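You operate a simulated robot arm through the tools that you are given. There is no shell and no other tool. Be economical: measure what you need, move in short steps, check, and stop when the job is done.

You are at the controls of a simulated two-armed robot. One attempt, no reset.

JOB
Pick up the tube that says "92" from the top of the side stand with one hand, pass it to the other hand and put it on the bench behind the capsule holders. Set down upright: tube.

It is judged by the outcome, as a careful person would: the job done as asked, and still so three seconds after it is handed in. It fails if anything else is knocked over, pushed out of place, dropped, spilled or broken.

ROBOT AND FRAMES
Two 7-joint arms with two-finger parallel grippers on one trunk, on a base that drives. Base frame: it is fixed to the floor where the robot stands at the start and does not move with it; the origin is under the middle of the robot, x ahead of it, y to its left, z up; the surface under the hand at the start is at about z = 0.77. Readings come in m, rad, newtons and seconds.
The left shoulder is at the start at [0.124, 0.171, 1.162], the right one opposite. With the tool pointing down near the work surface each hand reaches from about 0.1 to 0.9 m from the robot's upright axis, wherever it stands, measured 20 degrees to its own side. Places, roughly: bench behind the capsule holders (30x20 cm) [0, 2.04, 0.9]. Payload 4.4 kg a hand.
The tool frame of a hand sits at the grasp point between the pads (the TCP): z along the fingers, y along the line on which they close. The tips reach 0.023 m beyond it. Largest opening 0.094 m; finger width 0.038, thickness 0.01; the body of the gripper, 0.054 by 0.096 m, starts 0.039 m behind the TCP.
Orientation is told as [roll, pitch, yaw] about the base's x, y, z axes, in that order, counted from this pose: with the fingers straight down and closing along the base's y, the tool's x points along the base's -x, its y along +y and its z along -z.

CONTROLS
- The arms move only by the tool servo_tool. It takes "left_targets", "right_targets" or both (then of equal length, played together; a hand with none holds still); each is one flat list of numbers, 7 for each row, row after row: the shift along the tool's x, y, z in cm, then the turn, a rotation vector about the tool's x, y, z in rad, then the gripper command, from -1 (fully open) to 1 (shut), values between in proportion. In form: [x, y, z, ax, ay, az, gripper, x, y, z, ax, ay, az, gripper, ...]. A call has 1 to 20 rows; each row shifts and turns the commanded pose from where the row before left it, along the tool's axes as they then stand. Each row takes 0.2 s and may step no farther than 0.05 m and 0.15 rad from the row before; otherwise, or with a gripper value out of range, the whole call is refused. A pose out of reach is approached as far as the arm can. The call stops where the force on the tool passes 40 N (or 10 N more than at its start, if that is more) or the arm is blocked; 0.2 s more then pass. Each finger travels about 0.072 m/s and halts on what it meets, pressing with about 41 N; the grip force reading is that of the motor and also rises with nothing between the fingers. The clock runs only during rows and for 0.2 s after the last one: add rows that do not move to give the fingers time. The reply holds the time, the measured pose of the TCP, the force on the tool along the base axes, the opening and the grip force, in the units named above and with some noise, with the torque about the TCP (base axes, N m) and any sound that the robot's microphone picked up, and new pictures: "show" is both (left out), scene, wrist or none (wrist: the cameras of the hands that moved).
- Cameras (640 x 400 px; columns grow to the right, rows downward): "scene" is now at [0.2445, 0.0032, 1.2916]; the picture's right is [0.20, -0.98, 0.00], its down [-0.67, -0.14, -0.73] and it looks along [0.71, 0.15, -0.69] (base axes); focal length 240 px, centre (320, 200). "left" rides on the left gripper at [0.086, -0.016, -0.074] in its tool frame; the picture's right is [0.18, 0.98, 0.00], its down [-0.58, 0.11, -0.81] and it looks along [-0.79, 0.15, 0.59] (tool axes); focal length 243 px, centre (320, 200). "right" rides on the right gripper at [0.086, 0.016, -0.074] in its tool frame; the picture's right is [-0.18, 0.98, 0.00], its down [-0.58, -0.11, -0.81] and it looks along [-0.79, -0.15, 0.59] (tool axes); focal length 243 px, centre (320, 200). There is no depth. A picture from a camera that has moved, and an enlarged one, comes with that camera's place and axes in the base frame and with its lens. The place of the scene camera against the robot may be out by one fixed shift of up to 0.025 m in any direction.
- lift_body(by): slides the trunk up (or, below 0, down) by that many m; the arms and the scene camera ride with it, the base frame stays. It gives what a move gives, with no picture.
- steer(legs): drives the robot by 1 to 6 legs, each [ahead, left, turn to the left] in m, m and rad, along the robot's own axes; the way and the turn of a leg run together, so that a leg with both is an arc; at most 1.5 m and 3.142 rad a leg. The arms and the cameras ride along, it lands a little off, and it stops where it bumps. It gives what a move gives, and a new picture of the scene camera.
- aim_head(pan, tilt): turns the head with the scene camera to pan (to the left, within 1.396 rad either way) and tilt (down, from -0.506 to 1.204), counted from straight ahead of the robot. It gives what a move gives, and a new picture of the scene camera.
- zoom(camera, box): a new picture of the part [left, top, right, bottom] of that camera's present view, enlarged. The clock stands still meanwhile.
- close_job(): hands the job in; it is judged then, once.

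Go step by step. Nothing tells you exact positions but the pictures and the camera data: compare them with the known pose of the tool, close in by small moves and look again before you grip or let go. The budget is 120 turns and 260 pictures, counting those below and the enlarged ones. Unless the task says otherwise, let go and move clear before handing in, and close with one line.

The tools are called after "Emit:" as a command line: name --argument value ..., lists and objects as JSON in quotes. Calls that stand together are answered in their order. servo_tool: Moves the arms, as the interface text tells. Its arguments: {"type":"object","properties":{"left_targets":{"type":"array"},"right_targets":{"type":"array"},"show":{"type":"string","enum":["both","scene","wrist","none"]}},"required":[]} The other tools are called the same way: lift_body (by) slides the trunk up or down; steer (legs) drives the base; aim_head (pan, tilt) turns the head that bears the scene camera; zoom (camera, box) takes an enlarged picture of a part of a camera's view; close_job () hands the job in.

At the start:

```text
time_s: 0.0
left_position: [0.4495, 0.3446, 1.0905]
left_tool_rot: [-0.001, -0.001, 0.001]
left_force: [-0.1, -0.5, -0.4]
left_moment: [-0.01, 0.03, -0.04]
left_gripper_width: 0.0941
left_grip_force: 0.0
right_position: [0.4564, -0.0557, 1.1042]
right_tool_rot: [-0.001, 0.0, -0.001]
right_force: [0.3, -0.1, 0.2]
right_moment: [-0.01, 0.02, 0.02]
right_gripper_width: 0.094
right_grip_force: 0.1
trunk travel left (down, up): [-0.175, 0.213]
robot x, y, heading: [0.0023, -0.0013, -0.0]
head pan, tilt: [0.204, 0.756]
```

scene: 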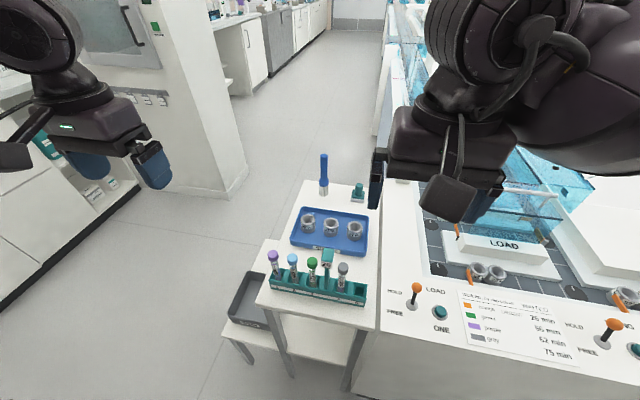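
right: 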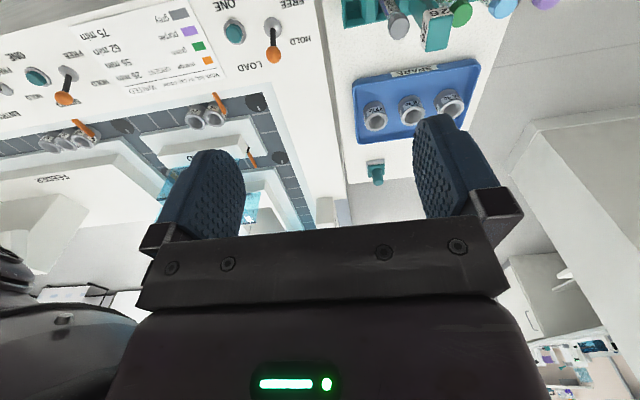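
left: 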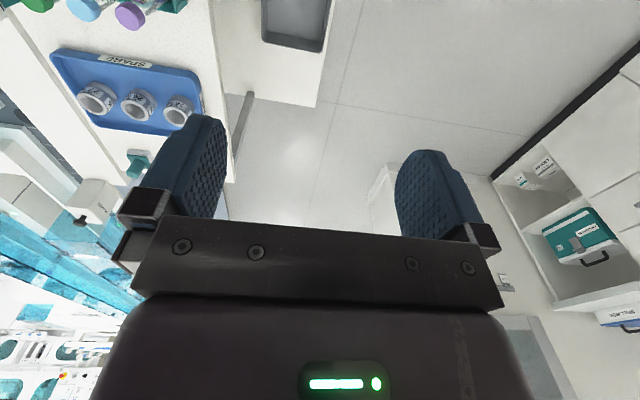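

I see a side stand with a rack of four capped tubes, a blue tray and a tool. I'll zoom in to read the labels.

Emit:
zoom --camera "scene" --box '[250, 230, 390, 318]'

Emit:
zoom --camera "scene" --box '[280, 145, 400, 220]'

Emit:
aim_head --pan 1.3 --tilt 0.5

```text
4.55 times, centred on (320, 274) of scene
camera zoom: at [0.2445, 0.0032, 1.2916], right [0.2, -0.98, 0.0], down [-0.67, -0.14, -0.73], along [0.71, 0.15, -0.69], focal length 1092 px, centre (320, -136)
```

zoom: 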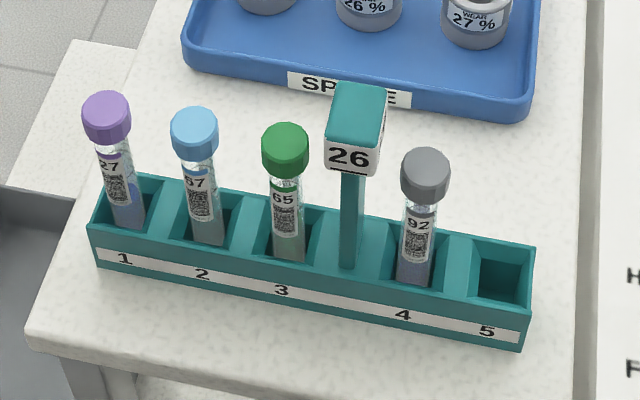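

```text
5.33 times, centred on (340, 182) of scene
camera zoom: at [0.2445, 0.0032, 1.2916], right [0.2, -0.98, 0.0], down [-0.67, -0.14, -0.73], along [0.71, 0.15, -0.69], focal length 1282 px, centre (213, 293)
```

zoom: 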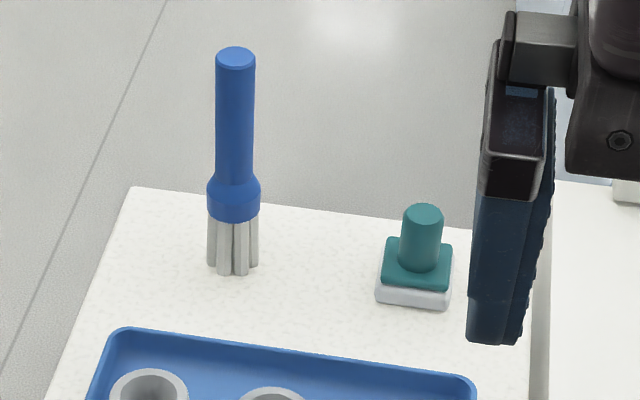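

```text
time_s: 1.3
left_position: [0.4497, 0.3453, 1.0902]
left_tool_rot: [-0.002, 0.0, 0.0]
left_force: [0.7, -0.3, 0.2]
left_moment: [0.0, -0.01, -0.04]
left_gripper_width: 0.094
left_grip_force: 0.1
right_position: [0.4558, -0.0561, 1.1053]
right_tool_rot: [0.0, 0.001, 0.0]
right_force: [-0.4, 0.7, -0.1]
right_moment: [0.03, 0.01, -0.03]
right_gripper_width: 0.094
right_grip_force: 0.1
trunk travel left (down, up): [-0.175, 0.213]
robot x, y, heading: [-0.0002, -0.0033, -0.001]
head pan, tilt: [1.3, 0.499]
camera scene: at [0.1879, 0.0742, 1.314], right [0.96, -0.27, 0.0], down [-0.13, -0.46, -0.88], along [0.24, 0.85, -0.48], focal length 240 px, centre (320, 200)
```

scene: 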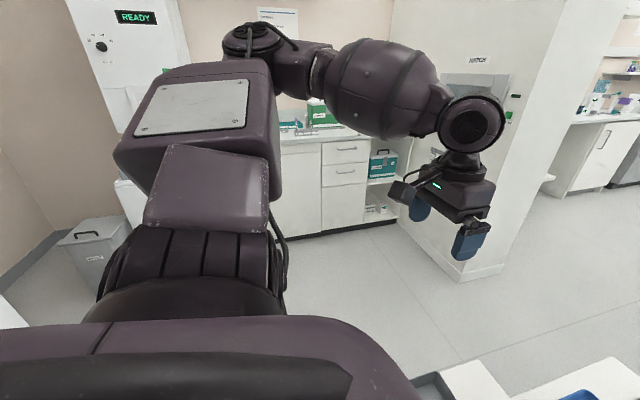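

The tube "92" is in slot 4 with the gray cap, at roughly x 0.49, y 0.015. Before choosing the grip I'll look at the destination bench past the left arm.

Emit:
zoom --camera "scene" --box '[250, 80, 410, 180]'

Emit:
servo_tool --left_targets '[0, 0, -5, 0, 0, 0, -1, 0, 0, -5, 0, 0, 0, -1, 0, 0, -4, 0, 0, 0, -1]' --right_targets '[0, 0, 0, 0, 0, 0.15, -1, 0, 0, 0, 0, 0, 0.15, -1, 0, 0, 0, 0, 0, 0.15, -1]' --show "both"

```text
4.00 times, centred on (330, 130) of scene
camera zoom: at [0.1879, 0.0742, 1.314], right [0.96, -0.27, 0.0], down [-0.13, -0.46, -0.88], along [0.24, 0.85, -0.48], focal length 961 px, centre (280, 480)
```

zoom: 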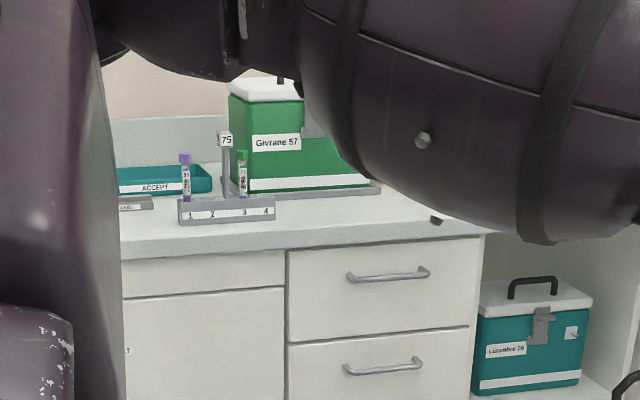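

```text
time_s: 2.1
left_position: [0.4497, 0.3428, 1.2316]
left_tool_rot: [0.002, -0.001, 0.001]
left_force: [-0.3, -0.1, 0.1]
left_moment: [0.04, 0.02, -0.02]
left_gripper_width: 0.0941
left_grip_force: 0.1
right_position: [0.4552, -0.0568, 1.1051]
right_tool_rot: [0.0, -0.002, -0.452]
right_force: [-0.6, -0.1, 0.5]
right_moment: [0.0, -0.02, 0.0]
right_gripper_width: 0.0939
right_grip_force: 0.0
trunk travel left (down, up): [-0.175, 0.213]
robot x, y, heading: [-0.0012, -0.004, -0.001]
head pan, tilt: [1.3, 0.499]
camera scene: at [0.1871, 0.0737, 1.3143], right [0.96, -0.27, 0.0], down [-0.13, -0.46, -0.88], along [0.23, 0.85, -0.48], focal length 240 px, centre (320, 200)
camera right: at [0.3841, -0.0047, 1.1789], right [0.59, 0.8, 0.0], down [0.47, -0.35, 0.81], along [0.65, -0.48, -0.59], focal length 243 px, centre (320, 200)
camera left: at [0.3624, 0.3278, 1.3045], right [-0.18, 0.98, 0.0], down [0.58, 0.11, 0.81], along [0.79, 0.15, -0.59], focal length 243 px, centre (320, 200)
```

scene: 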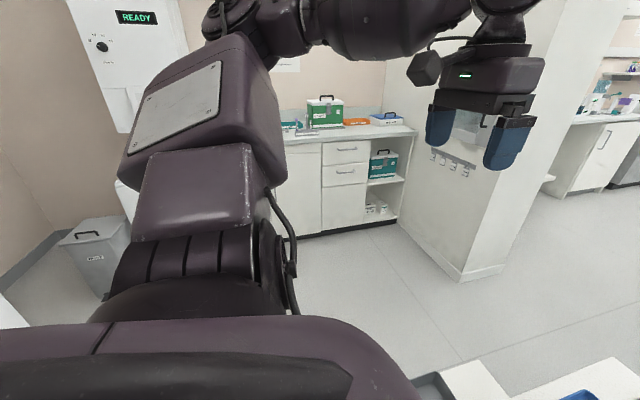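
right: 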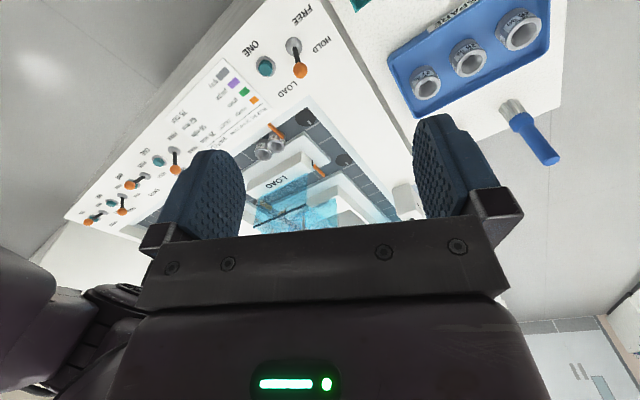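
left: 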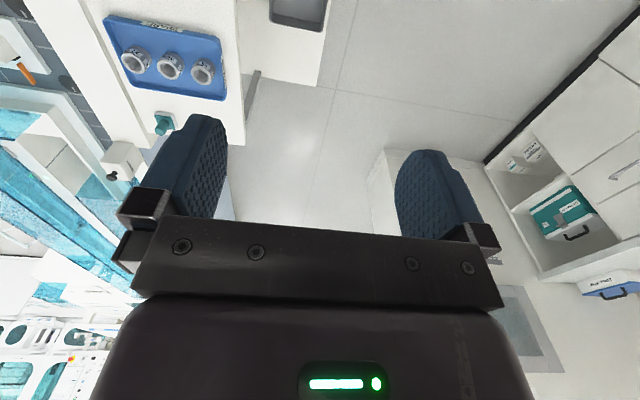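

The 30x20 cm target area is hidden behind the left arm. I'll turn the base left to view the bench with the head.

Emit:
steer --legs '[[0, 0, 1.2]]'

Emit:
aim_head --pan 0.35 --tilt 0.3

```text
time_s: 5.5
left_position: [-0.1636, 0.5417, 1.2298]
left_tool_rot: [0.001, 0.002, 1.209]
left_force: [-0.2, 0.2, -0.8]
left_moment: [0.03, 0.02, 0.01]
left_gripper_width: 0.0939
left_grip_force: 0.0
right_position: [0.2139, 0.4072, 1.1044]
right_tool_rot: [0.001, 0.001, 0.762]
right_force: [-0.6, 0.1, 0.5]
right_moment: [-0.01, -0.01, -0.02]
right_gripper_width: 0.094
right_grip_force: 0.0
trunk travel left (down, up): [-0.175, 0.213]
robot x, y, heading: [-0.0023, -0.0003, 1.212]
head pan, tilt: [1.3, 0.499]
camera scene: at [-0.009, 0.1832, 1.314], right [0.59, 0.81, 0.0], down [0.39, -0.28, -0.88], along [-0.71, 0.52, -0.48], focal length 240 px, centre (320, 200)
```

scene: 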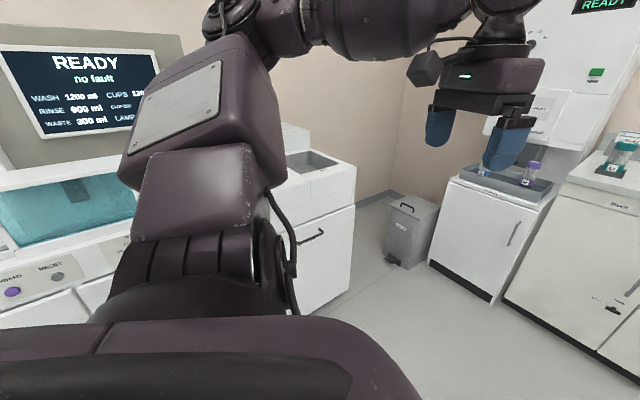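

```text
time_s: 6.8
left_position: [-0.1628, 0.5422, 1.2294]
left_tool_rot: [0.0, 0.0, 1.209]
left_force: [0.5, 0.5, 0.4]
left_moment: [0.01, 0.03, -0.01]
left_gripper_width: 0.0941
left_grip_force: 0.0
right_position: [0.2133, 0.406, 1.1055]
right_tool_rot: [0.001, 0.0, 0.762]
right_force: [0.2, -0.2, -0.1]
right_moment: [0.0, -0.01, 0.0]
right_gripper_width: 0.0942
right_grip_force: 0.1
trunk travel left (down, up): [-0.175, 0.213]
robot x, y, heading: [0.0031, -0.0008, 1.212]
head pan, tilt: [0.351, 0.3]
camera scene: at [0.0655, 0.2228, 1.3324], right [1.0, -0.01, 0.0], down [0.0, -0.3, -0.96], along [0.01, 0.96, -0.3], focal length 240 px, centre (320, 200)
```

scene: 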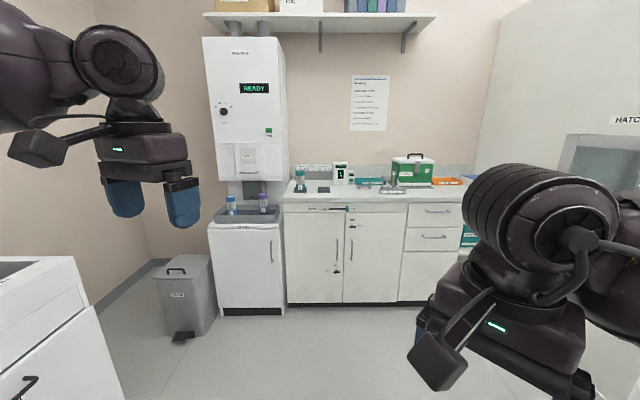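

Emit:
zoom --camera "scene" --box '[270, 145, 390, 220]'

Emit:
zoom --camera "scene" --box '[350, 145, 470, 220]'

```text
5.33 times, centred on (330, 182) of scene
camera zoom: at [0.0655, 0.2228, 1.3324], right [1.0, -0.01, 0.0], down [0.0, -0.3, -0.96], along [0.01, 0.96, -0.3], focal length 1282 px, centre (267, 293)
```

zoom: 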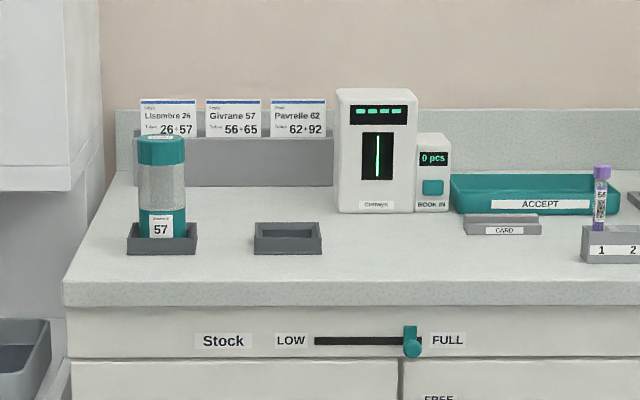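

```text
5.33 times, centred on (410, 182) of scene
camera zoom: at [0.0655, 0.2228, 1.3324], right [1.0, -0.01, 0.0], down [0.0, -0.3, -0.96], along [0.01, 0.96, -0.3], focal length 1282 px, centre (-160, 293)
```

zoom: 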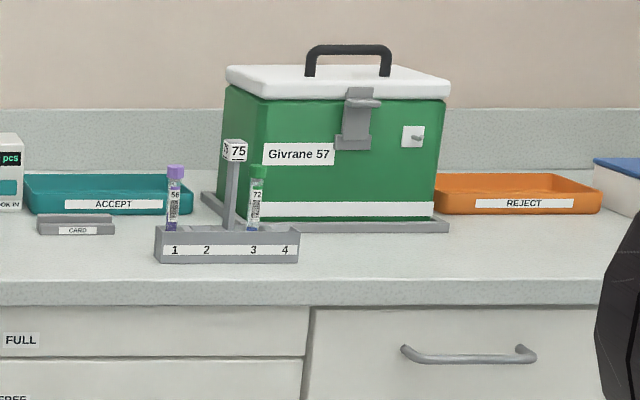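

The capsule holders are the two gray square trays at about x -0.05 and 0.11, y 1.78; free bench lies behind them up to y≈2.13. I'll place at about (0.05, 2.0). The plan is for the right hand to take the cap, tilted away from the sign, then the left takes the tube body and places it. Turning back now.

Emit:
steer --legs '[[0, 0, -1.212]]'

Emit:
aim_head --pan 0.1 --tilt 0.95

Emit:
servo_tool --right_targets '[2, -2, 0, 0, 0, -0.15, -1, 2, -2, 0, 0, 0, -0.15, -1, 2, -2, 0, 0, 0, -0.15, -1, 0, 0, 0, 0, 0, -0.15, -1, 0, 0, 0, 0, 0, -0.15, -1, 0, 0, 0, 0, 0, -0.15, -1, 0, 0, 0, 0, 0, -0.15, -1, 0, 0, 0, 0, 0, -0.15, -1, 0, 0, 0, 0, 0, -0.15, -1, 0, 0, 0, 0, 0, -0.15, -1, 0, 0, 0, 0, 0, -0.15, -1, 0, 0, 0, 0, 0, -0.15, -1, 0, 0, 0, 0, 0, -0.15, -1]' --show "both"

```text
time_s: 10.2
left_position: [0.4482, 0.3439, 1.23]
left_tool_rot: [0.0, -0.001, 0.002]
left_force: [0.4, -0.4, 0.0]
left_moment: [0.02, -0.01, 0.0]
left_gripper_width: 0.0939
left_grip_force: 0.2
right_position: [0.4549, -0.0557, 1.1052]
right_tool_rot: [0.001, 0.001, -0.445]
right_force: [0.8, 0.6, 0.8]
right_moment: [-0.01, -0.01, -0.02]
right_gripper_width: 0.094
right_grip_force: 0.2
trunk travel left (down, up): [-0.175, 0.213]
robot x, y, heading: [0.0001, 0.001, -0.001]
head pan, tilt: [0.351, 0.3]
camera scene: at [0.2512, 0.0189, 1.3325], right [0.35, -0.94, 0.0], down [-0.28, -0.1, -0.96], along [0.9, 0.33, -0.3], focal length 240 px, centre (320, 200)
```

scene: 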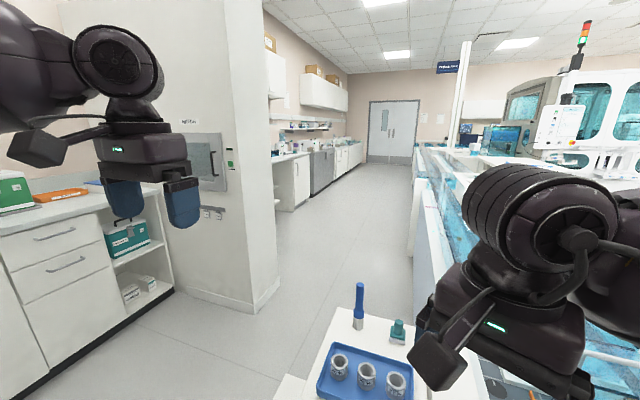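

```text
time_s: 11.2
left_position: [0.4484, 0.3444, 1.2295]
left_tool_rot: [0.001, 0.001, 0.002]
left_force: [-0.7, -0.2, 0.7]
left_moment: [-0.02, 0.01, 0.04]
left_gripper_width: 0.0938
left_grip_force: 0.0
right_position: [0.4549, -0.0555, 1.1063]
right_tool_rot: [0.0, 0.0, -0.447]
right_force: [0.5, -0.2, 0.1]
right_moment: [0.01, -0.01, 0.0]
right_gripper_width: 0.0943
right_grip_force: 0.1
trunk travel left (down, up): [-0.175, 0.213]
robot x, y, heading: [0.0014, 0.0005, 0.005]
head pan, tilt: [0.099, 0.949]
camera scene: at [0.2359, -0.0057, 1.2766], right [0.1, -0.99, 0.0], down [-0.81, -0.08, -0.58], along [0.58, 0.06, -0.81], focal length 240 px, centre (320, 200)
```

scene: 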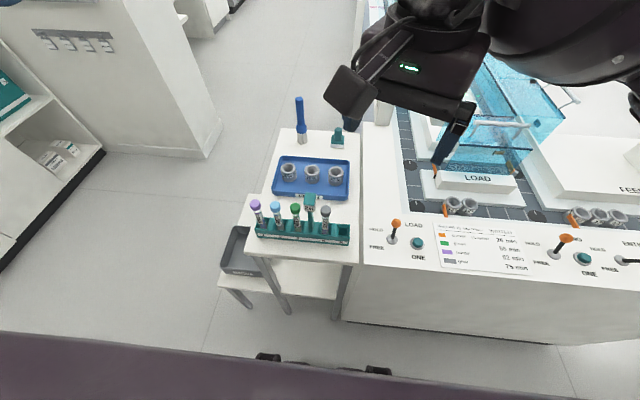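

```text
time_s: 14.0
left_position: [0.4487, 0.3437, 1.2303]
left_tool_rot: [0.0, -0.001, 0.002]
left_force: [-0.7, 0.3, 0.2]
left_moment: [-0.01, -0.01, 0.0]
left_gripper_width: 0.0942
left_grip_force: 0.0
right_position: [0.3814, -0.0944, 1.1054]
right_tool_rot: [0.001, 0.0, 1.504]
right_force: [0.3, -0.3, 0.0]
right_moment: [0.0, -0.03, 0.03]
right_gripper_width: 0.094
right_grip_force: 0.1
trunk travel left (down, up): [-0.175, 0.213]
robot x, y, heading: [-0.0015, -0.001, 0.004]
head pan, tilt: [0.099, 0.949]
camera scene: at [0.2359, -0.0058, 1.2766], right [0.1, -0.99, 0.0], down [-0.81, -0.08, -0.58], along [0.58, 0.06, -0.81], focal length 240 px, centre (320, 200)
camera right: at [0.3592, -0.1802, 1.1785], right [-0.97, 0.25, 0.0], down [0.15, 0.57, 0.81], along [0.2, 0.78, -0.59], focal length 243 px, centre (320, 200)
```

scene: 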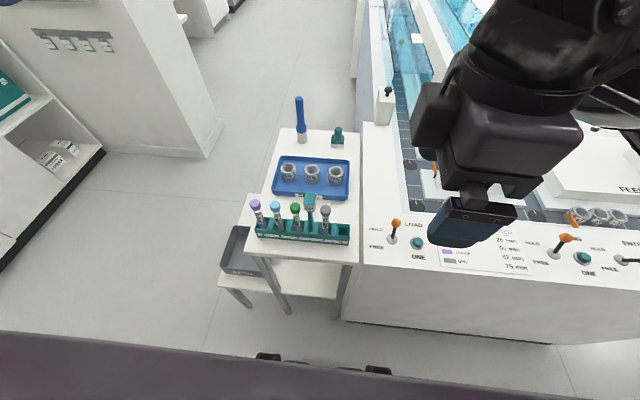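
right: 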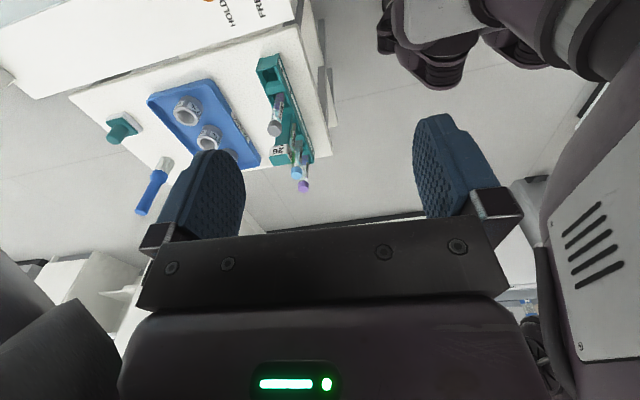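

The two wrist views agree on the gray cap centre at about (0.475, 0.019, 0.89), with the "26" sign about 3 cm to its left. I'll come in vertically, closing along x and biased away from the sign, and hover above first.

Emit:
servo_tool --right_targets '[0, 0, 0, 0, 0, -0.066, -0.3, -2.7, -2.35, 2.6, 0, 0, 0, -0.3, -2.7, -2.35, 2.6, 0, 0, 0, -0.3, -2.7, -2.35, 2.6, 0, 0, 0, -0.3, -2.6, -2.35, 2.7, 0, 0, 0, -0.3]' --show "both"

```text
time_s: 15.2
left_position: [0.4493, 0.345, 1.229]
left_tool_rot: [0.0, 0.001, 0.001]
left_force: [-0.8, 0.0, -0.2]
left_moment: [0.0, 0.01, 0.02]
left_gripper_width: 0.0941
left_grip_force: 0.0
right_position: [0.4764, 0.0129, 0.9994]
right_tool_rot: [-0.001, 0.0, 1.567]
right_force: [-0.2, -0.2, 0.5]
right_moment: [0.01, 0.02, -0.02]
right_gripper_width: 0.0611
right_grip_force: 0.1
trunk travel left (down, up): [-0.175, 0.213]
robot x, y, heading: [0.0014, 0.0053, 0.006]
head pan, tilt: [0.099, 0.949]
camera scene: at [0.2364, -0.0053, 1.2764], right [0.1, -0.99, 0.0], down [-0.81, -0.08, -0.58], along [0.58, 0.06, -0.81], focal length 240 px, centre (320, 200)
camera right: at [0.4603, -0.0745, 1.0733], right [-0.98, 0.19, 0.0], down [0.11, 0.58, 0.81], along [0.15, 0.79, -0.59], focal length 243 px, centre (320, 200)
```

scene: 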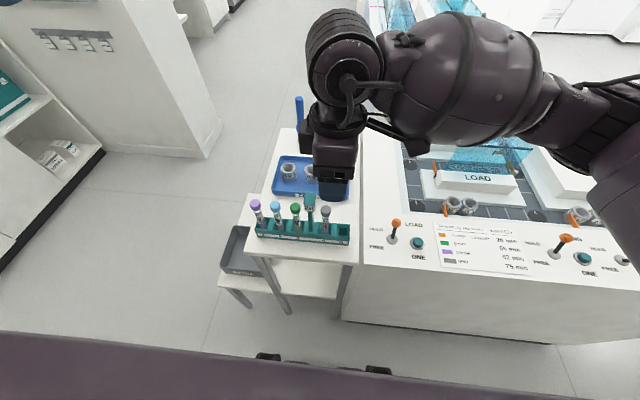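
right: 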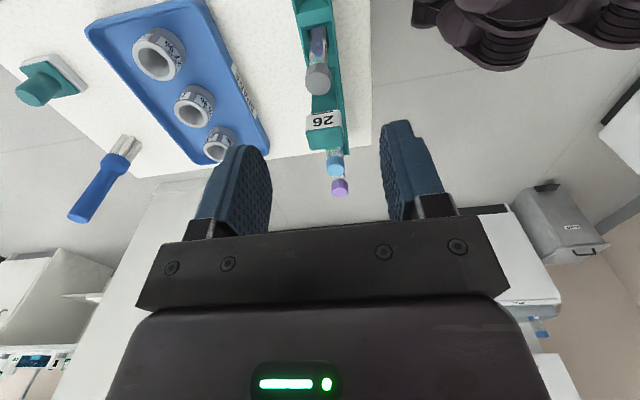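

Emit:
zoom --camera "right" --box '[240, 0, 400, 100]'

Emit:
zoom --camera "scene" --box '[240, 160, 368, 240]'

```text
4.00 times, centred on (320, 50) of right
camera zoom: at [0.4603, -0.0745, 1.0733], right [-0.98, 0.19, 0.0], down [0.11, 0.58, 0.81], along [0.15, 0.79, -0.59], focal length 970 px, centre (320, 800)
```

zoom: 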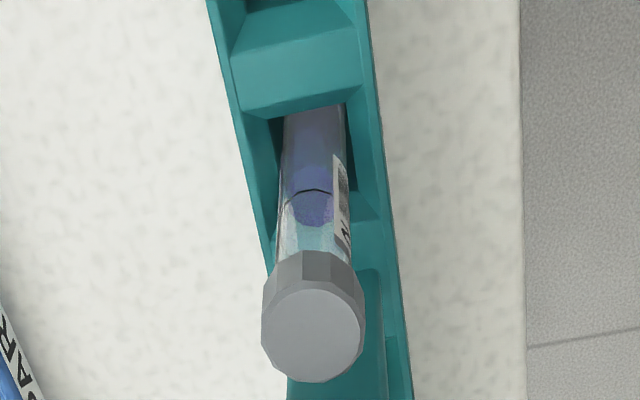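

```text
5.00 times, centred on (304, 200) of scene
camera zoom: at [0.2364, -0.0053, 1.2764], right [0.1, -0.99, 0.0], down [-0.81, -0.08, -0.58], along [0.58, 0.06, -0.81], focal length 1202 px, centre (400, 200)
```

zoom: 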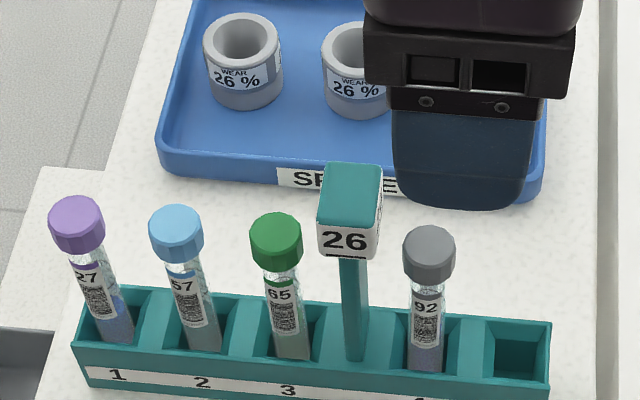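

Cap top sits near z 0.893, x 0.479, y 0.018; the sign edge is about 8 mm from the cap. I'll descend partway with a slight shift away from the sign and look.

Emit:
servo_tool --right_targets '[0.3, -0.2, 2.5, 0, 0, 0, -0.3, 0, 0, 2.5, 0, 0, 0, -0.3, 0, 0, 2, 0, 0, 0, -0.3]' --show "both"

Emit:
zoom --camera "scene" --box '[260, 170, 372, 240]'

```text
time_s: 16.0
left_position: [0.4491, 0.3436, 1.2298]
left_tool_rot: [-0.001, 0.0, 0.001]
left_force: [0.0, -0.4, -0.4]
left_moment: [0.02, 0.01, -0.01]
left_gripper_width: 0.0939
left_grip_force: 0.0
right_position: [0.4789, 0.0096, 0.9298]
right_tool_rot: [0.0, -0.002, 1.566]
right_force: [1.3, -0.6, 0.0]
right_moment: [0.03, -0.02, -0.01]
right_gripper_width: 0.0611
right_grip_force: 0.2
trunk travel left (down, up): [-0.175, 0.213]
robot x, y, heading: [-0.0001, 0.0011, 0.0]
head pan, tilt: [0.099, 0.949]
camera scene: at [0.2362, -0.0058, 1.2765], right [0.1, -0.99, 0.0], down [-0.81, -0.08, -0.58], along [0.58, 0.06, -0.81], focal length 240 px, centre (320, 200)
camera right: at [0.4613, -0.0777, 1.0031], right [-0.98, 0.19, 0.0], down [0.11, 0.58, 0.81], along [0.15, 0.79, -0.59], focal length 243 px, centre (320, 200)
```

scene: 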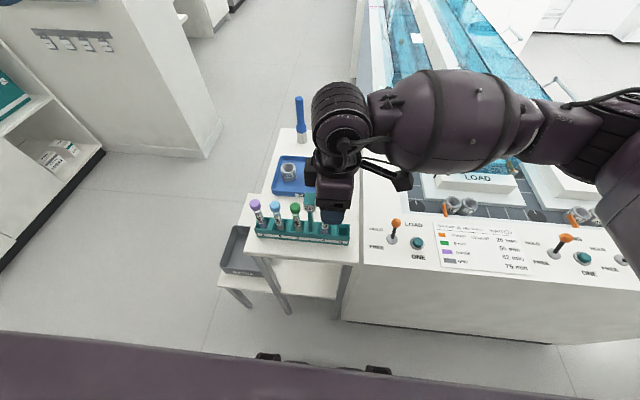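
right: 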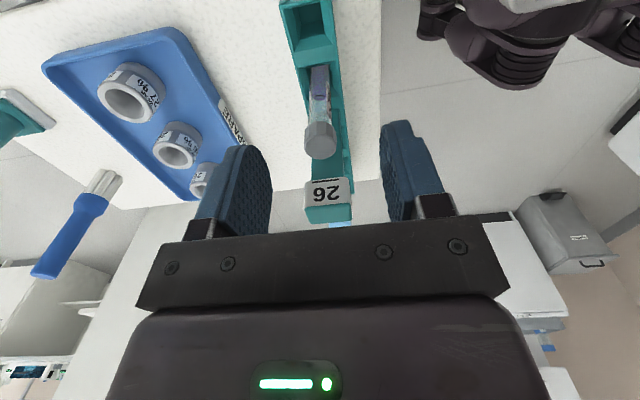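

```text
5.71 times, centred on (316, 205) of scene
camera zoom: at [0.2362, -0.0058, 1.2765], right [0.1, -0.99, 0.0], down [-0.81, -0.08, -0.58], along [0.58, 0.06, -0.81], focal length 1373 px, centre (343, 171)
```

zoom: 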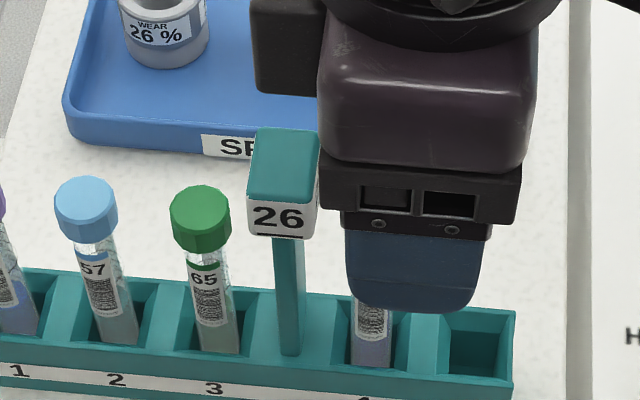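

The alignment holds, with the cap centred at x 0.479 and the sign face at y≈0.034. I'll lower to TCP z≈0.895 and close.

Emit:
servo_tool --right_targets '[0.2, 0, 1.7, 0, 0, 0, -0.3, 0, 0, 1.8, 0, 0, 0, -0.3]' --show "both"

Emit:
zoom --camera "scene" --box '[260, 170, 372, 240]'

Emit:
zoom --camera "right" --box '[200, 100, 440, 250]'

```text
time_s: 16.6
left_position: [0.449, 0.343, 1.2295]
left_tool_rot: [-0.001, 0.0, 0.003]
left_force: [-0.6, 0.5, 0.0]
left_moment: [-0.01, 0.04, -0.01]
left_gripper_width: 0.0939
left_grip_force: 0.1
right_position: [0.4768, 0.006, 0.8944]
right_tool_rot: [-0.001, 0.001, 1.569]
right_force: [-0.3, -0.3, -0.3]
right_moment: [0.0, 0.01, 0.0]
right_gripper_width: 0.061
right_grip_force: 0.2
trunk travel left (down, up): [-0.175, 0.213]
robot x, y, heading: [0.0004, -0.0014, 0.001]
head pan, tilt: [0.099, 0.949]
camera scene: at [0.236, -0.0057, 1.2765], right [0.1, -0.99, 0.0], down [-0.81, -0.08, -0.58], along [0.58, 0.06, -0.81], focal length 240 px, centre (320, 200)
camera right: at [0.4613, -0.08, 0.9687], right [-0.98, 0.19, 0.0], down [0.11, 0.58, 0.81], along [0.15, 0.79, -0.59], focal length 243 px, centre (320, 200)
```

scene: 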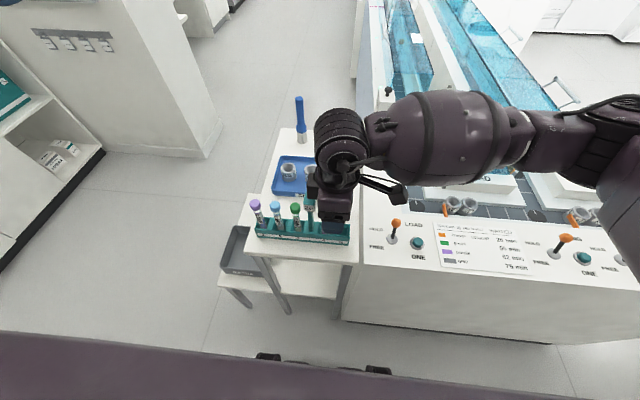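
right: 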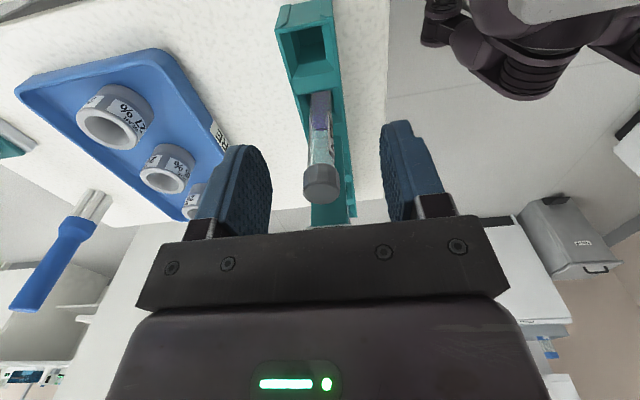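

```text
5.71 times, centred on (316, 205) of scene
camera zoom: at [0.236, -0.0057, 1.2765], right [0.1, -0.99, 0.0], down [-0.81, -0.08, -0.58], along [0.58, 0.06, -0.81], focal length 1373 px, centre (343, 171)
```

zoom: 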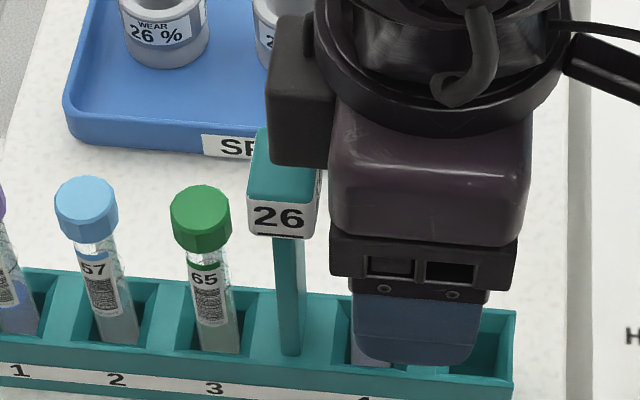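

```text
2.67 times, centred on (320, 175) of right
camera zoom: at [0.4613, -0.08, 0.9687], right [-0.98, 0.19, 0.0], down [0.11, 0.58, 0.81], along [0.15, 0.79, -0.59], focal length 647 px, centre (320, 267)
```

zoom: 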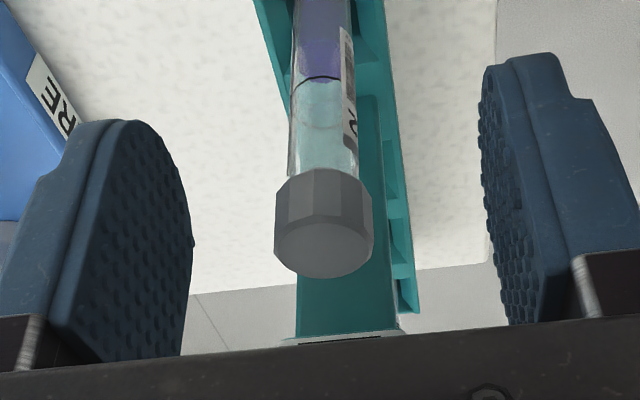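

The fingers straddle the cap but sit about 11 mm off-centre in y. I'll shift 4 mm toward the tube (6 mm left to the sign), lower 3 mm and close.

Emit:
servo_tool --right_targets '[-0.4, 0, 0.3, 0, 0, 0, -0.3, 0, -0.1, 0, 0, 0, 0, 0.1, 0, 0, 0, 0, 0, 0, 0.6, 0, 0, 0, 0, 0, 0, 1, 0, 0, 0, 0, 0, 0, 1]' --show "both"

Emit:
zoom --camera "scene" --box '[260, 170, 372, 240]'

```text
time_s: 17.8
left_position: [0.4485, 0.3444, 1.2294]
left_tool_rot: [0.0, -0.002, 0.002]
left_force: [0.6, 0.0, -0.4]
left_moment: [0.0, 0.0, 0.0]
left_gripper_width: 0.094
left_grip_force: 0.0
right_position: [0.478, 0.011, 0.892]
right_tool_rot: [0.0, 0.001, 1.566]
right_force: [0.0, -0.2, 0.1]
right_moment: [0.0, 0.0, -0.02]
right_gripper_width: 0.0193
right_grip_force: 40.5
trunk travel left (down, up): [-0.175, 0.213]
robot x, y, heading: [-0.0003, -0.0, 0.003]
head pan, tilt: [0.099, 0.949]
camera scene: at [0.2359, -0.0057, 1.2765], right [0.1, -0.99, 0.0], down [-0.81, -0.08, -0.58], along [0.58, 0.06, -0.81], focal length 240 px, centre (320, 200)
camera right: at [0.462, -0.0758, 0.9658], right [-0.98, 0.19, 0.0], down [0.11, 0.58, 0.81], along [0.15, 0.79, -0.59], focal length 243 px, centre (320, 200)
```

scene: 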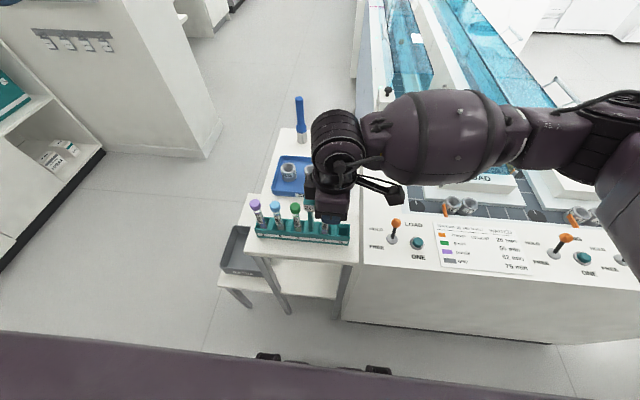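
right: 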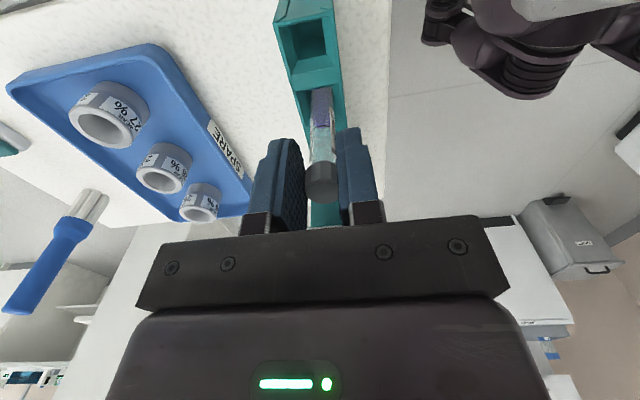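

```text
5.71 times, centred on (316, 205) of scene
camera zoom: at [0.2359, -0.0057, 1.2765], right [0.1, -0.99, 0.0], down [-0.81, -0.08, -0.58], along [0.58, 0.06, -0.81], focal length 1373 px, centre (343, 171)
```

zoom: 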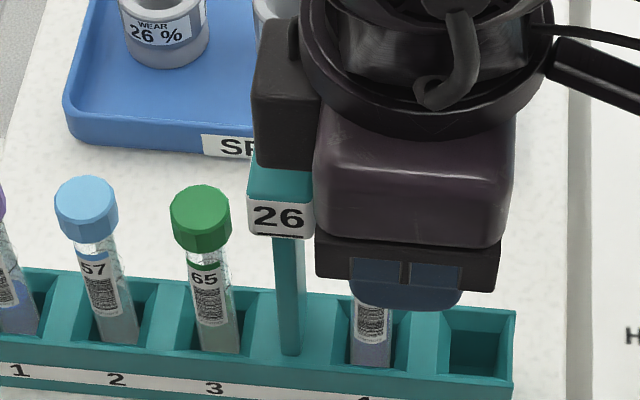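

The cap is gripped at 19.3 mm with 40 N. Lifting straight up slowly.

Emit:
servo_tool --right_targets '[0, 0, -1, 0, 0, 0, 1, 0, 0, -1.5, 0, 0, 0, 1, 0, 0, -2, 0, 0, 0, 1, 0, 0, -2, 0, 0, 0, 1, 0, 0, -2, 0, 0, 0, 1, 0, 0, -3, 0, 0, 0, 1, 0, 0, -3, 0, 0, 0, 1, 0, 0, -3, 0, 0, 0, 1, 0, 0, -3, 0, 0, 0, 1]' --show "both"

```text
time_s: 19.8
left_position: [0.4483, 0.3441, 1.2305]
left_tool_rot: [0.0, 0.003, 0.002]
left_force: [-0.9, 1.3, -0.6]
left_moment: [-0.03, -0.02, 0.0]
left_gripper_width: 0.0939
left_grip_force: 0.1
right_position: [0.4779, 0.0115, 1.0975]
right_tool_rot: [0.0, -0.001, 1.568]
right_force: [-1.6, 0.4, -1.1]
right_moment: [0.0, 0.02, 0.0]
right_gripper_width: 0.0191
right_grip_force: 40.9
trunk travel left (down, up): [-0.175, 0.213]
robot x, y, heading: [-0.0027, -0.0034, 0.004]
head pan, tilt: [0.099, 0.949]
camera scene: at [0.2354, -0.0056, 1.2767], right [0.1, -0.99, 0.0], down [-0.81, -0.08, -0.58], along [0.58, 0.06, -0.81], focal length 240 px, centre (320, 200)
camera right: at [0.4615, -0.0756, 1.171], right [-0.98, 0.19, 0.0], down [0.11, 0.58, 0.81], along [0.15, 0.79, -0.59], focal length 243 px, centre (320, 200)
```

scene: 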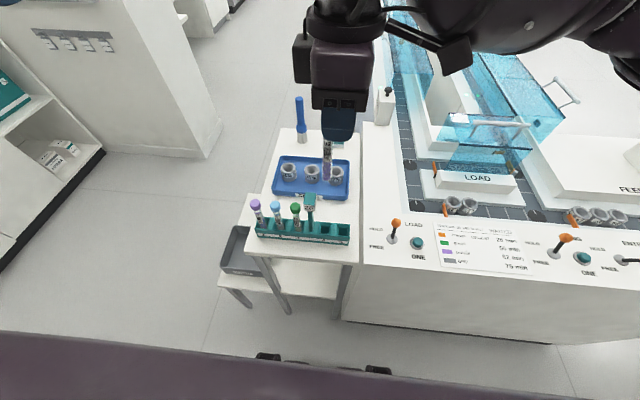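
right: 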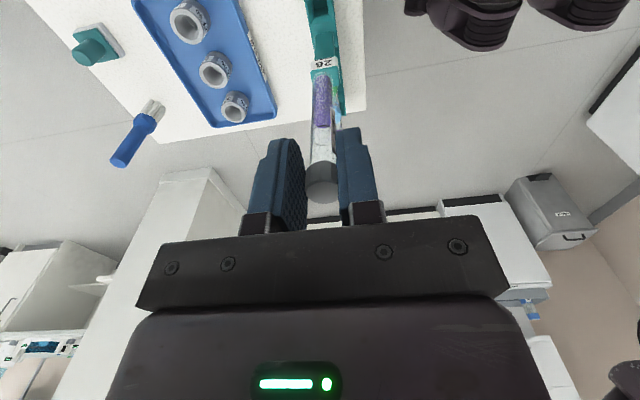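

Emit:
zoom --camera "scene" --box '[280, 90, 376, 210]'

Emit:
zoom --camera "right" --box '[260, 60, 380, 210]'

```text
3.33 times, centred on (328, 150) of scene
camera zoom: at [0.2354, -0.0056, 1.2767], right [0.1, -0.99, 0.0], down [-0.81, -0.08, -0.58], along [0.58, 0.06, -0.81], focal length 801 px, centre (293, 367)
```

zoom: 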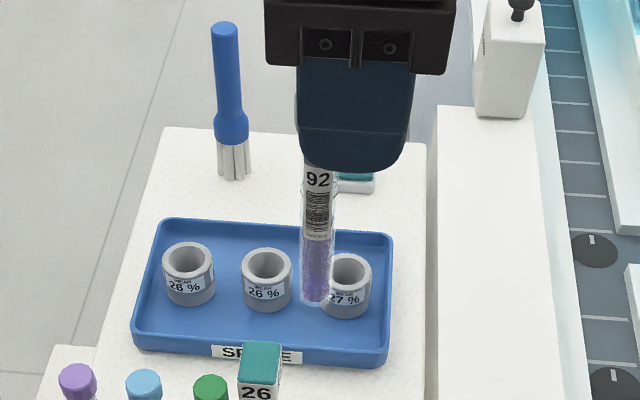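

```text
2.67 times, centred on (320, 135) of right
camera zoom: at [0.4615, -0.0756, 1.171], right [-0.98, 0.19, 0.0], down [0.11, 0.58, 0.81], along [0.15, 0.79, -0.59], focal length 647 px, centre (320, 373)
```

zoom: 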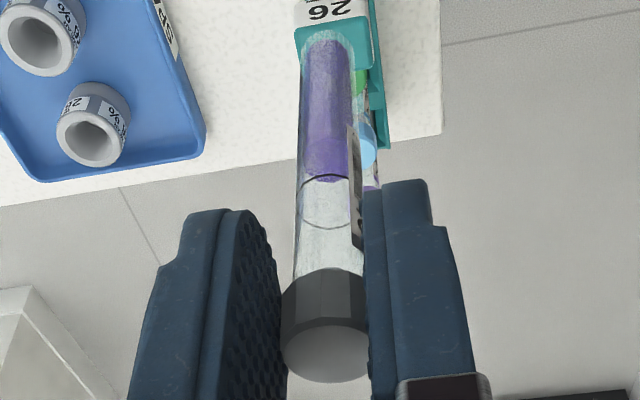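

The tube is clear of the rack, about 12 cm long, with its bottom near z 0.977. I'm turning the left hand to point rightward and 45° down, closing along x, so it can take the tube body below the right fingers.

Emit:
servo_tool --left_targets '[0, 0, 0, 0, 0, 0.15, -0.3, 0, 0, 0, 0, 0, 0.15, -0.3, 0, 0, 0, 0, 0, 0.15, -0.3, 0, 0, 0, 0, 0, 0.15, -0.3, 0, 0, 0, 0, 0, 0.15, -0.3, 0, 0, 0, 0, 0, 0.15, -0.3, 0, 0, 0, 0, 0, 0.15, -0.3, 0, 0, 0, 0, 0, 0.15, -0.3, 0, 0, 0, 0, 0, 0.15, -0.3, 0, 0, 0, 0, 0, 0.15, -0.3, 0, 0, 0, 0, 0, 0.07, -0.3, 0, 0, 0, 0, -0.15, 0, -0.3, 0, 0, 0, 0, -0.15, 0, -0.3, 0, 0, 0, 0, -0.15, 0, -0.3, 0, 0, 0, 0, -0.15, 0, -0.3, 0, 0, 0, 0, -0.15, 0, -0.3, 0, 0, 0, 0, -0.035, 0, -0.3]' --show "both"

```text
time_s: 23.4
left_position: [0.4482, 0.3451, 1.2289]
left_tool_rot: [0.001, -0.786, -1.567]
left_force: [0.0, 0.2, 0.0]
left_moment: [-0.02, 0.0, 0.03]
left_gripper_width: 0.0611
left_grip_force: 0.1
right_position: [0.4789, 0.0103, 1.0964]
right_tool_rot: [0.0, 0.001, 1.568]
right_force: [0.0, 0.5, -0.2]
right_moment: [0.02, 0.0, -0.01]
right_gripper_width: 0.0189
right_grip_force: 41.2
trunk travel left (down, up): [-0.175, 0.213]
robot x, y, heading: [0.003, -0.0017, 0.004]
head pan, tilt: [0.099, 0.949]
camera scene: at [0.2357, -0.0059, 1.2767], right [0.1, -0.99, 0.0], down [-0.81, -0.08, -0.58], along [0.58, 0.06, -0.81], focal length 240 px, centre (320, 200)
camera left: at [0.4322, 0.4591, 1.2206], right [0.98, 0.13, -0.13], down [0.11, 0.16, 0.98], along [0.15, -0.98, 0.14], focal length 243 px, centre (320, 200)
```

scene: 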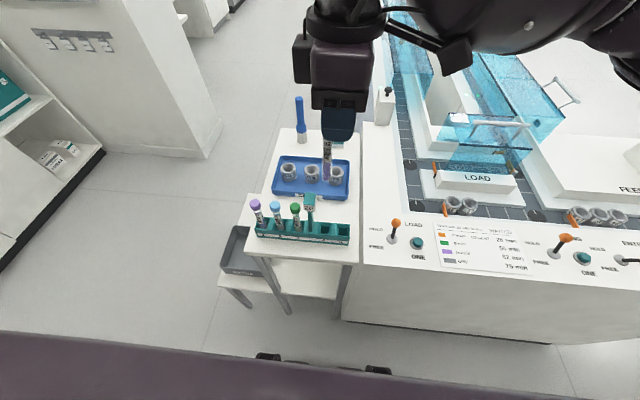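
left: 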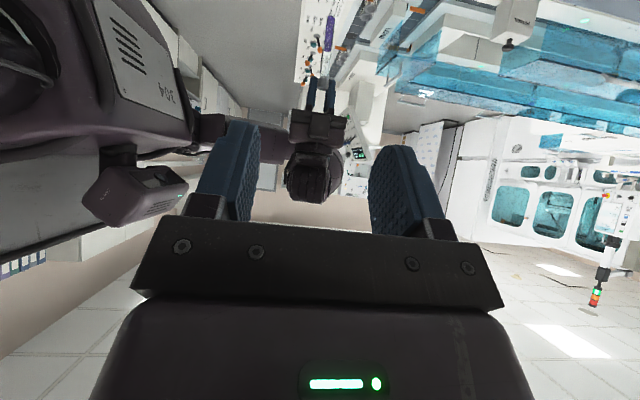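

The left hand has the right orientation. I'll bring it to a pre-grasp about 11 cm left of the tube at body height.

Emit:
servo_tool --left_targets '[-0.16, 0.43, 4.18, 0, 0, 0, -0.3, -0.16, 0.43, 4.18, 0, 0, 0, -0.3, -0.16, 0.43, 4.18, 0, 0, 0, -0.3, -0.16, 0.43, 4.18, 0, 0, 0, -0.3, -0.16, 0.43, 4.18, 0, 0, 0, -0.3, -0.16, 0.43, 4.18, 0, 0, 0, -0.3, -0.16, 0.43, 4.18, 0, 0, 0, -0.3]' --show "both"

Emit:
zoom --camera "left" --box '[240, 50, 400, 150]'

```text
time_s: 25.0
left_position: [0.4798, 0.1284, 1.0301]
left_tool_rot: [-0.001, -0.784, -1.568]
left_force: [-0.5, -0.6, 0.6]
left_moment: [-0.02, 0.0, 0.0]
left_gripper_width: 0.0612
left_grip_force: 0.1
right_position: [0.4794, 0.0111, 1.0966]
right_tool_rot: [0.0, -0.001, 1.568]
right_force: [0.7, -0.4, -0.5]
right_moment: [-0.01, 0.02, 0.02]
right_gripper_width: 0.0194
right_grip_force: 40.9
trunk travel left (down, up): [-0.175, 0.213]
robot x, y, heading: [0.0009, -0.0007, 0.005]
head pan, tilt: [0.099, 0.949]
camera scene: at [0.2366, -0.0061, 1.2763], right [0.1, -0.99, 0.0], down [-0.81, -0.08, -0.58], along [0.58, 0.06, -0.81], focal length 240 px, centre (320, 200)
camera left: at [0.4635, 0.2438, 1.0205], right [0.98, 0.13, -0.13], down [0.11, 0.16, 0.98], along [0.15, -0.98, 0.14], focal length 243 px, centre (320, 200)
```

scene: 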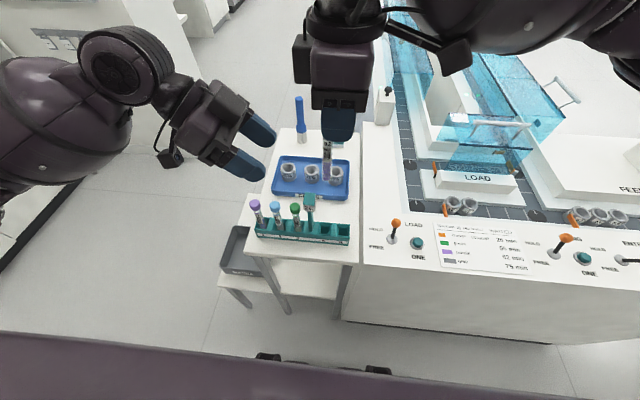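
left: 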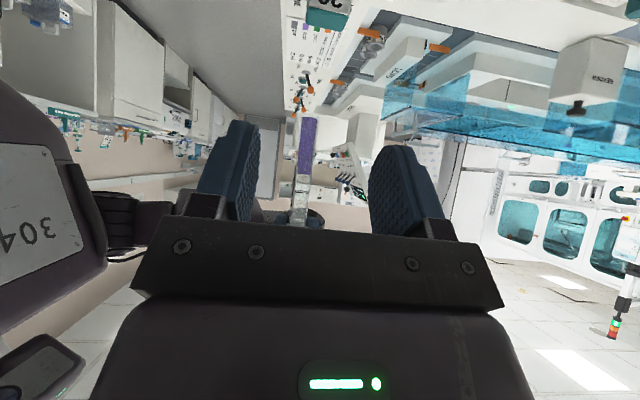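

```text
4.00 times, centred on (320, 100) of left
camera zoom: at [0.4635, 0.2438, 1.0205], right [0.98, 0.13, -0.13], down [0.11, 0.16, 0.98], along [0.15, -0.98, 0.14], focal length 970 px, centre (320, 600)
```

zoom: 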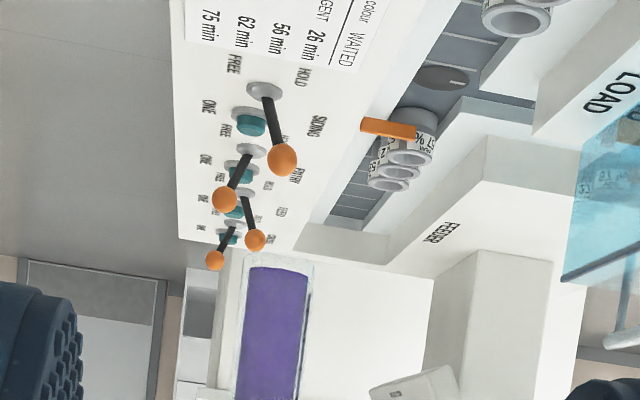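

The left hand is aligned with the tube in x (0.479), and the left camera also shows the bottom at z≈0.976. I'll slide in most of the way and check.

Emit:
servo_tool --left_targets '[-1.9, 0, 2.0, 0, 0, 0, -0.3, -1.9, 0, 2.0, 0, 0, 0, -0.3, -1.9, 0, 2.0, 0, 0, 0, -0.3]' --show "both"

Emit:
zoom --camera "scene" --box '[230, 90, 390, 190]'

```text
time_s: 25.8
left_position: [0.4795, 0.0444, 1.0285]
left_tool_rot: [0.0, -0.784, -1.569]
left_force: [0.2, 0.0, 0.2]
left_moment: [0.02, -0.01, 0.03]
left_gripper_width: 0.0611
left_grip_force: 0.1
right_position: [0.4782, 0.0106, 1.096]
right_tool_rot: [0.0, 0.0, 1.568]
right_force: [-0.6, -0.8, 0.0]
right_moment: [0.01, -0.01, -0.02]
right_gripper_width: 0.0193
right_grip_force: 40.6
trunk travel left (down, up): [-0.175, 0.213]
robot x, y, heading: [-0.0014, 0.0017, 0.0]
head pan, tilt: [0.099, 0.949]
camera scene: at [0.2363, -0.0064, 1.2764], right [0.1, -0.99, 0.0], down [-0.81, -0.08, -0.58], along [0.58, 0.06, -0.81], focal length 240 px, centre (320, 200)
camera left: at [0.4635, 0.1603, 1.0185], right [0.98, 0.13, -0.13], down [0.11, 0.16, 0.98], along [0.15, -0.98, 0.14], focal length 243 px, centre (320, 200)
```

scene: 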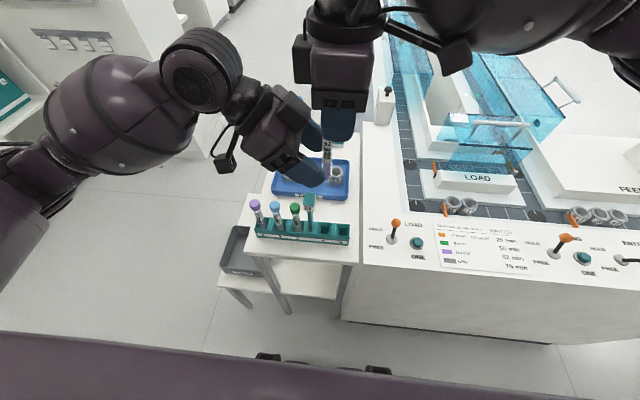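
left: 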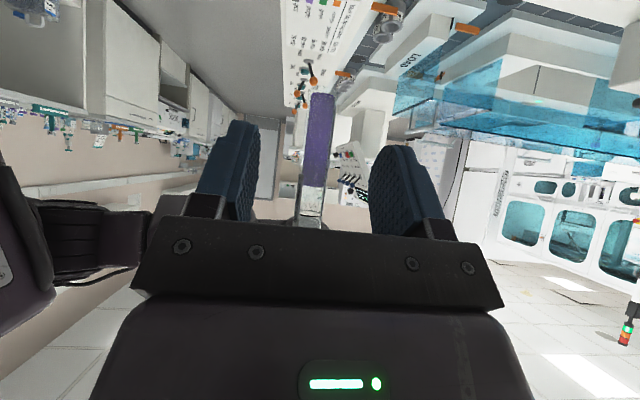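

```text
4.00 times, centred on (310, 140) of scene
camera zoom: at [0.2363, -0.0064, 1.2764], right [0.1, -0.99, 0.0], down [-0.81, -0.08, -0.58], along [0.58, 0.06, -0.81], focal length 961 px, centre (360, 440)
```

zoom: 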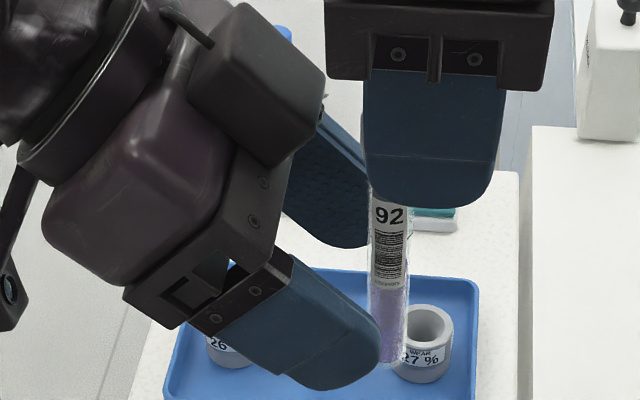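

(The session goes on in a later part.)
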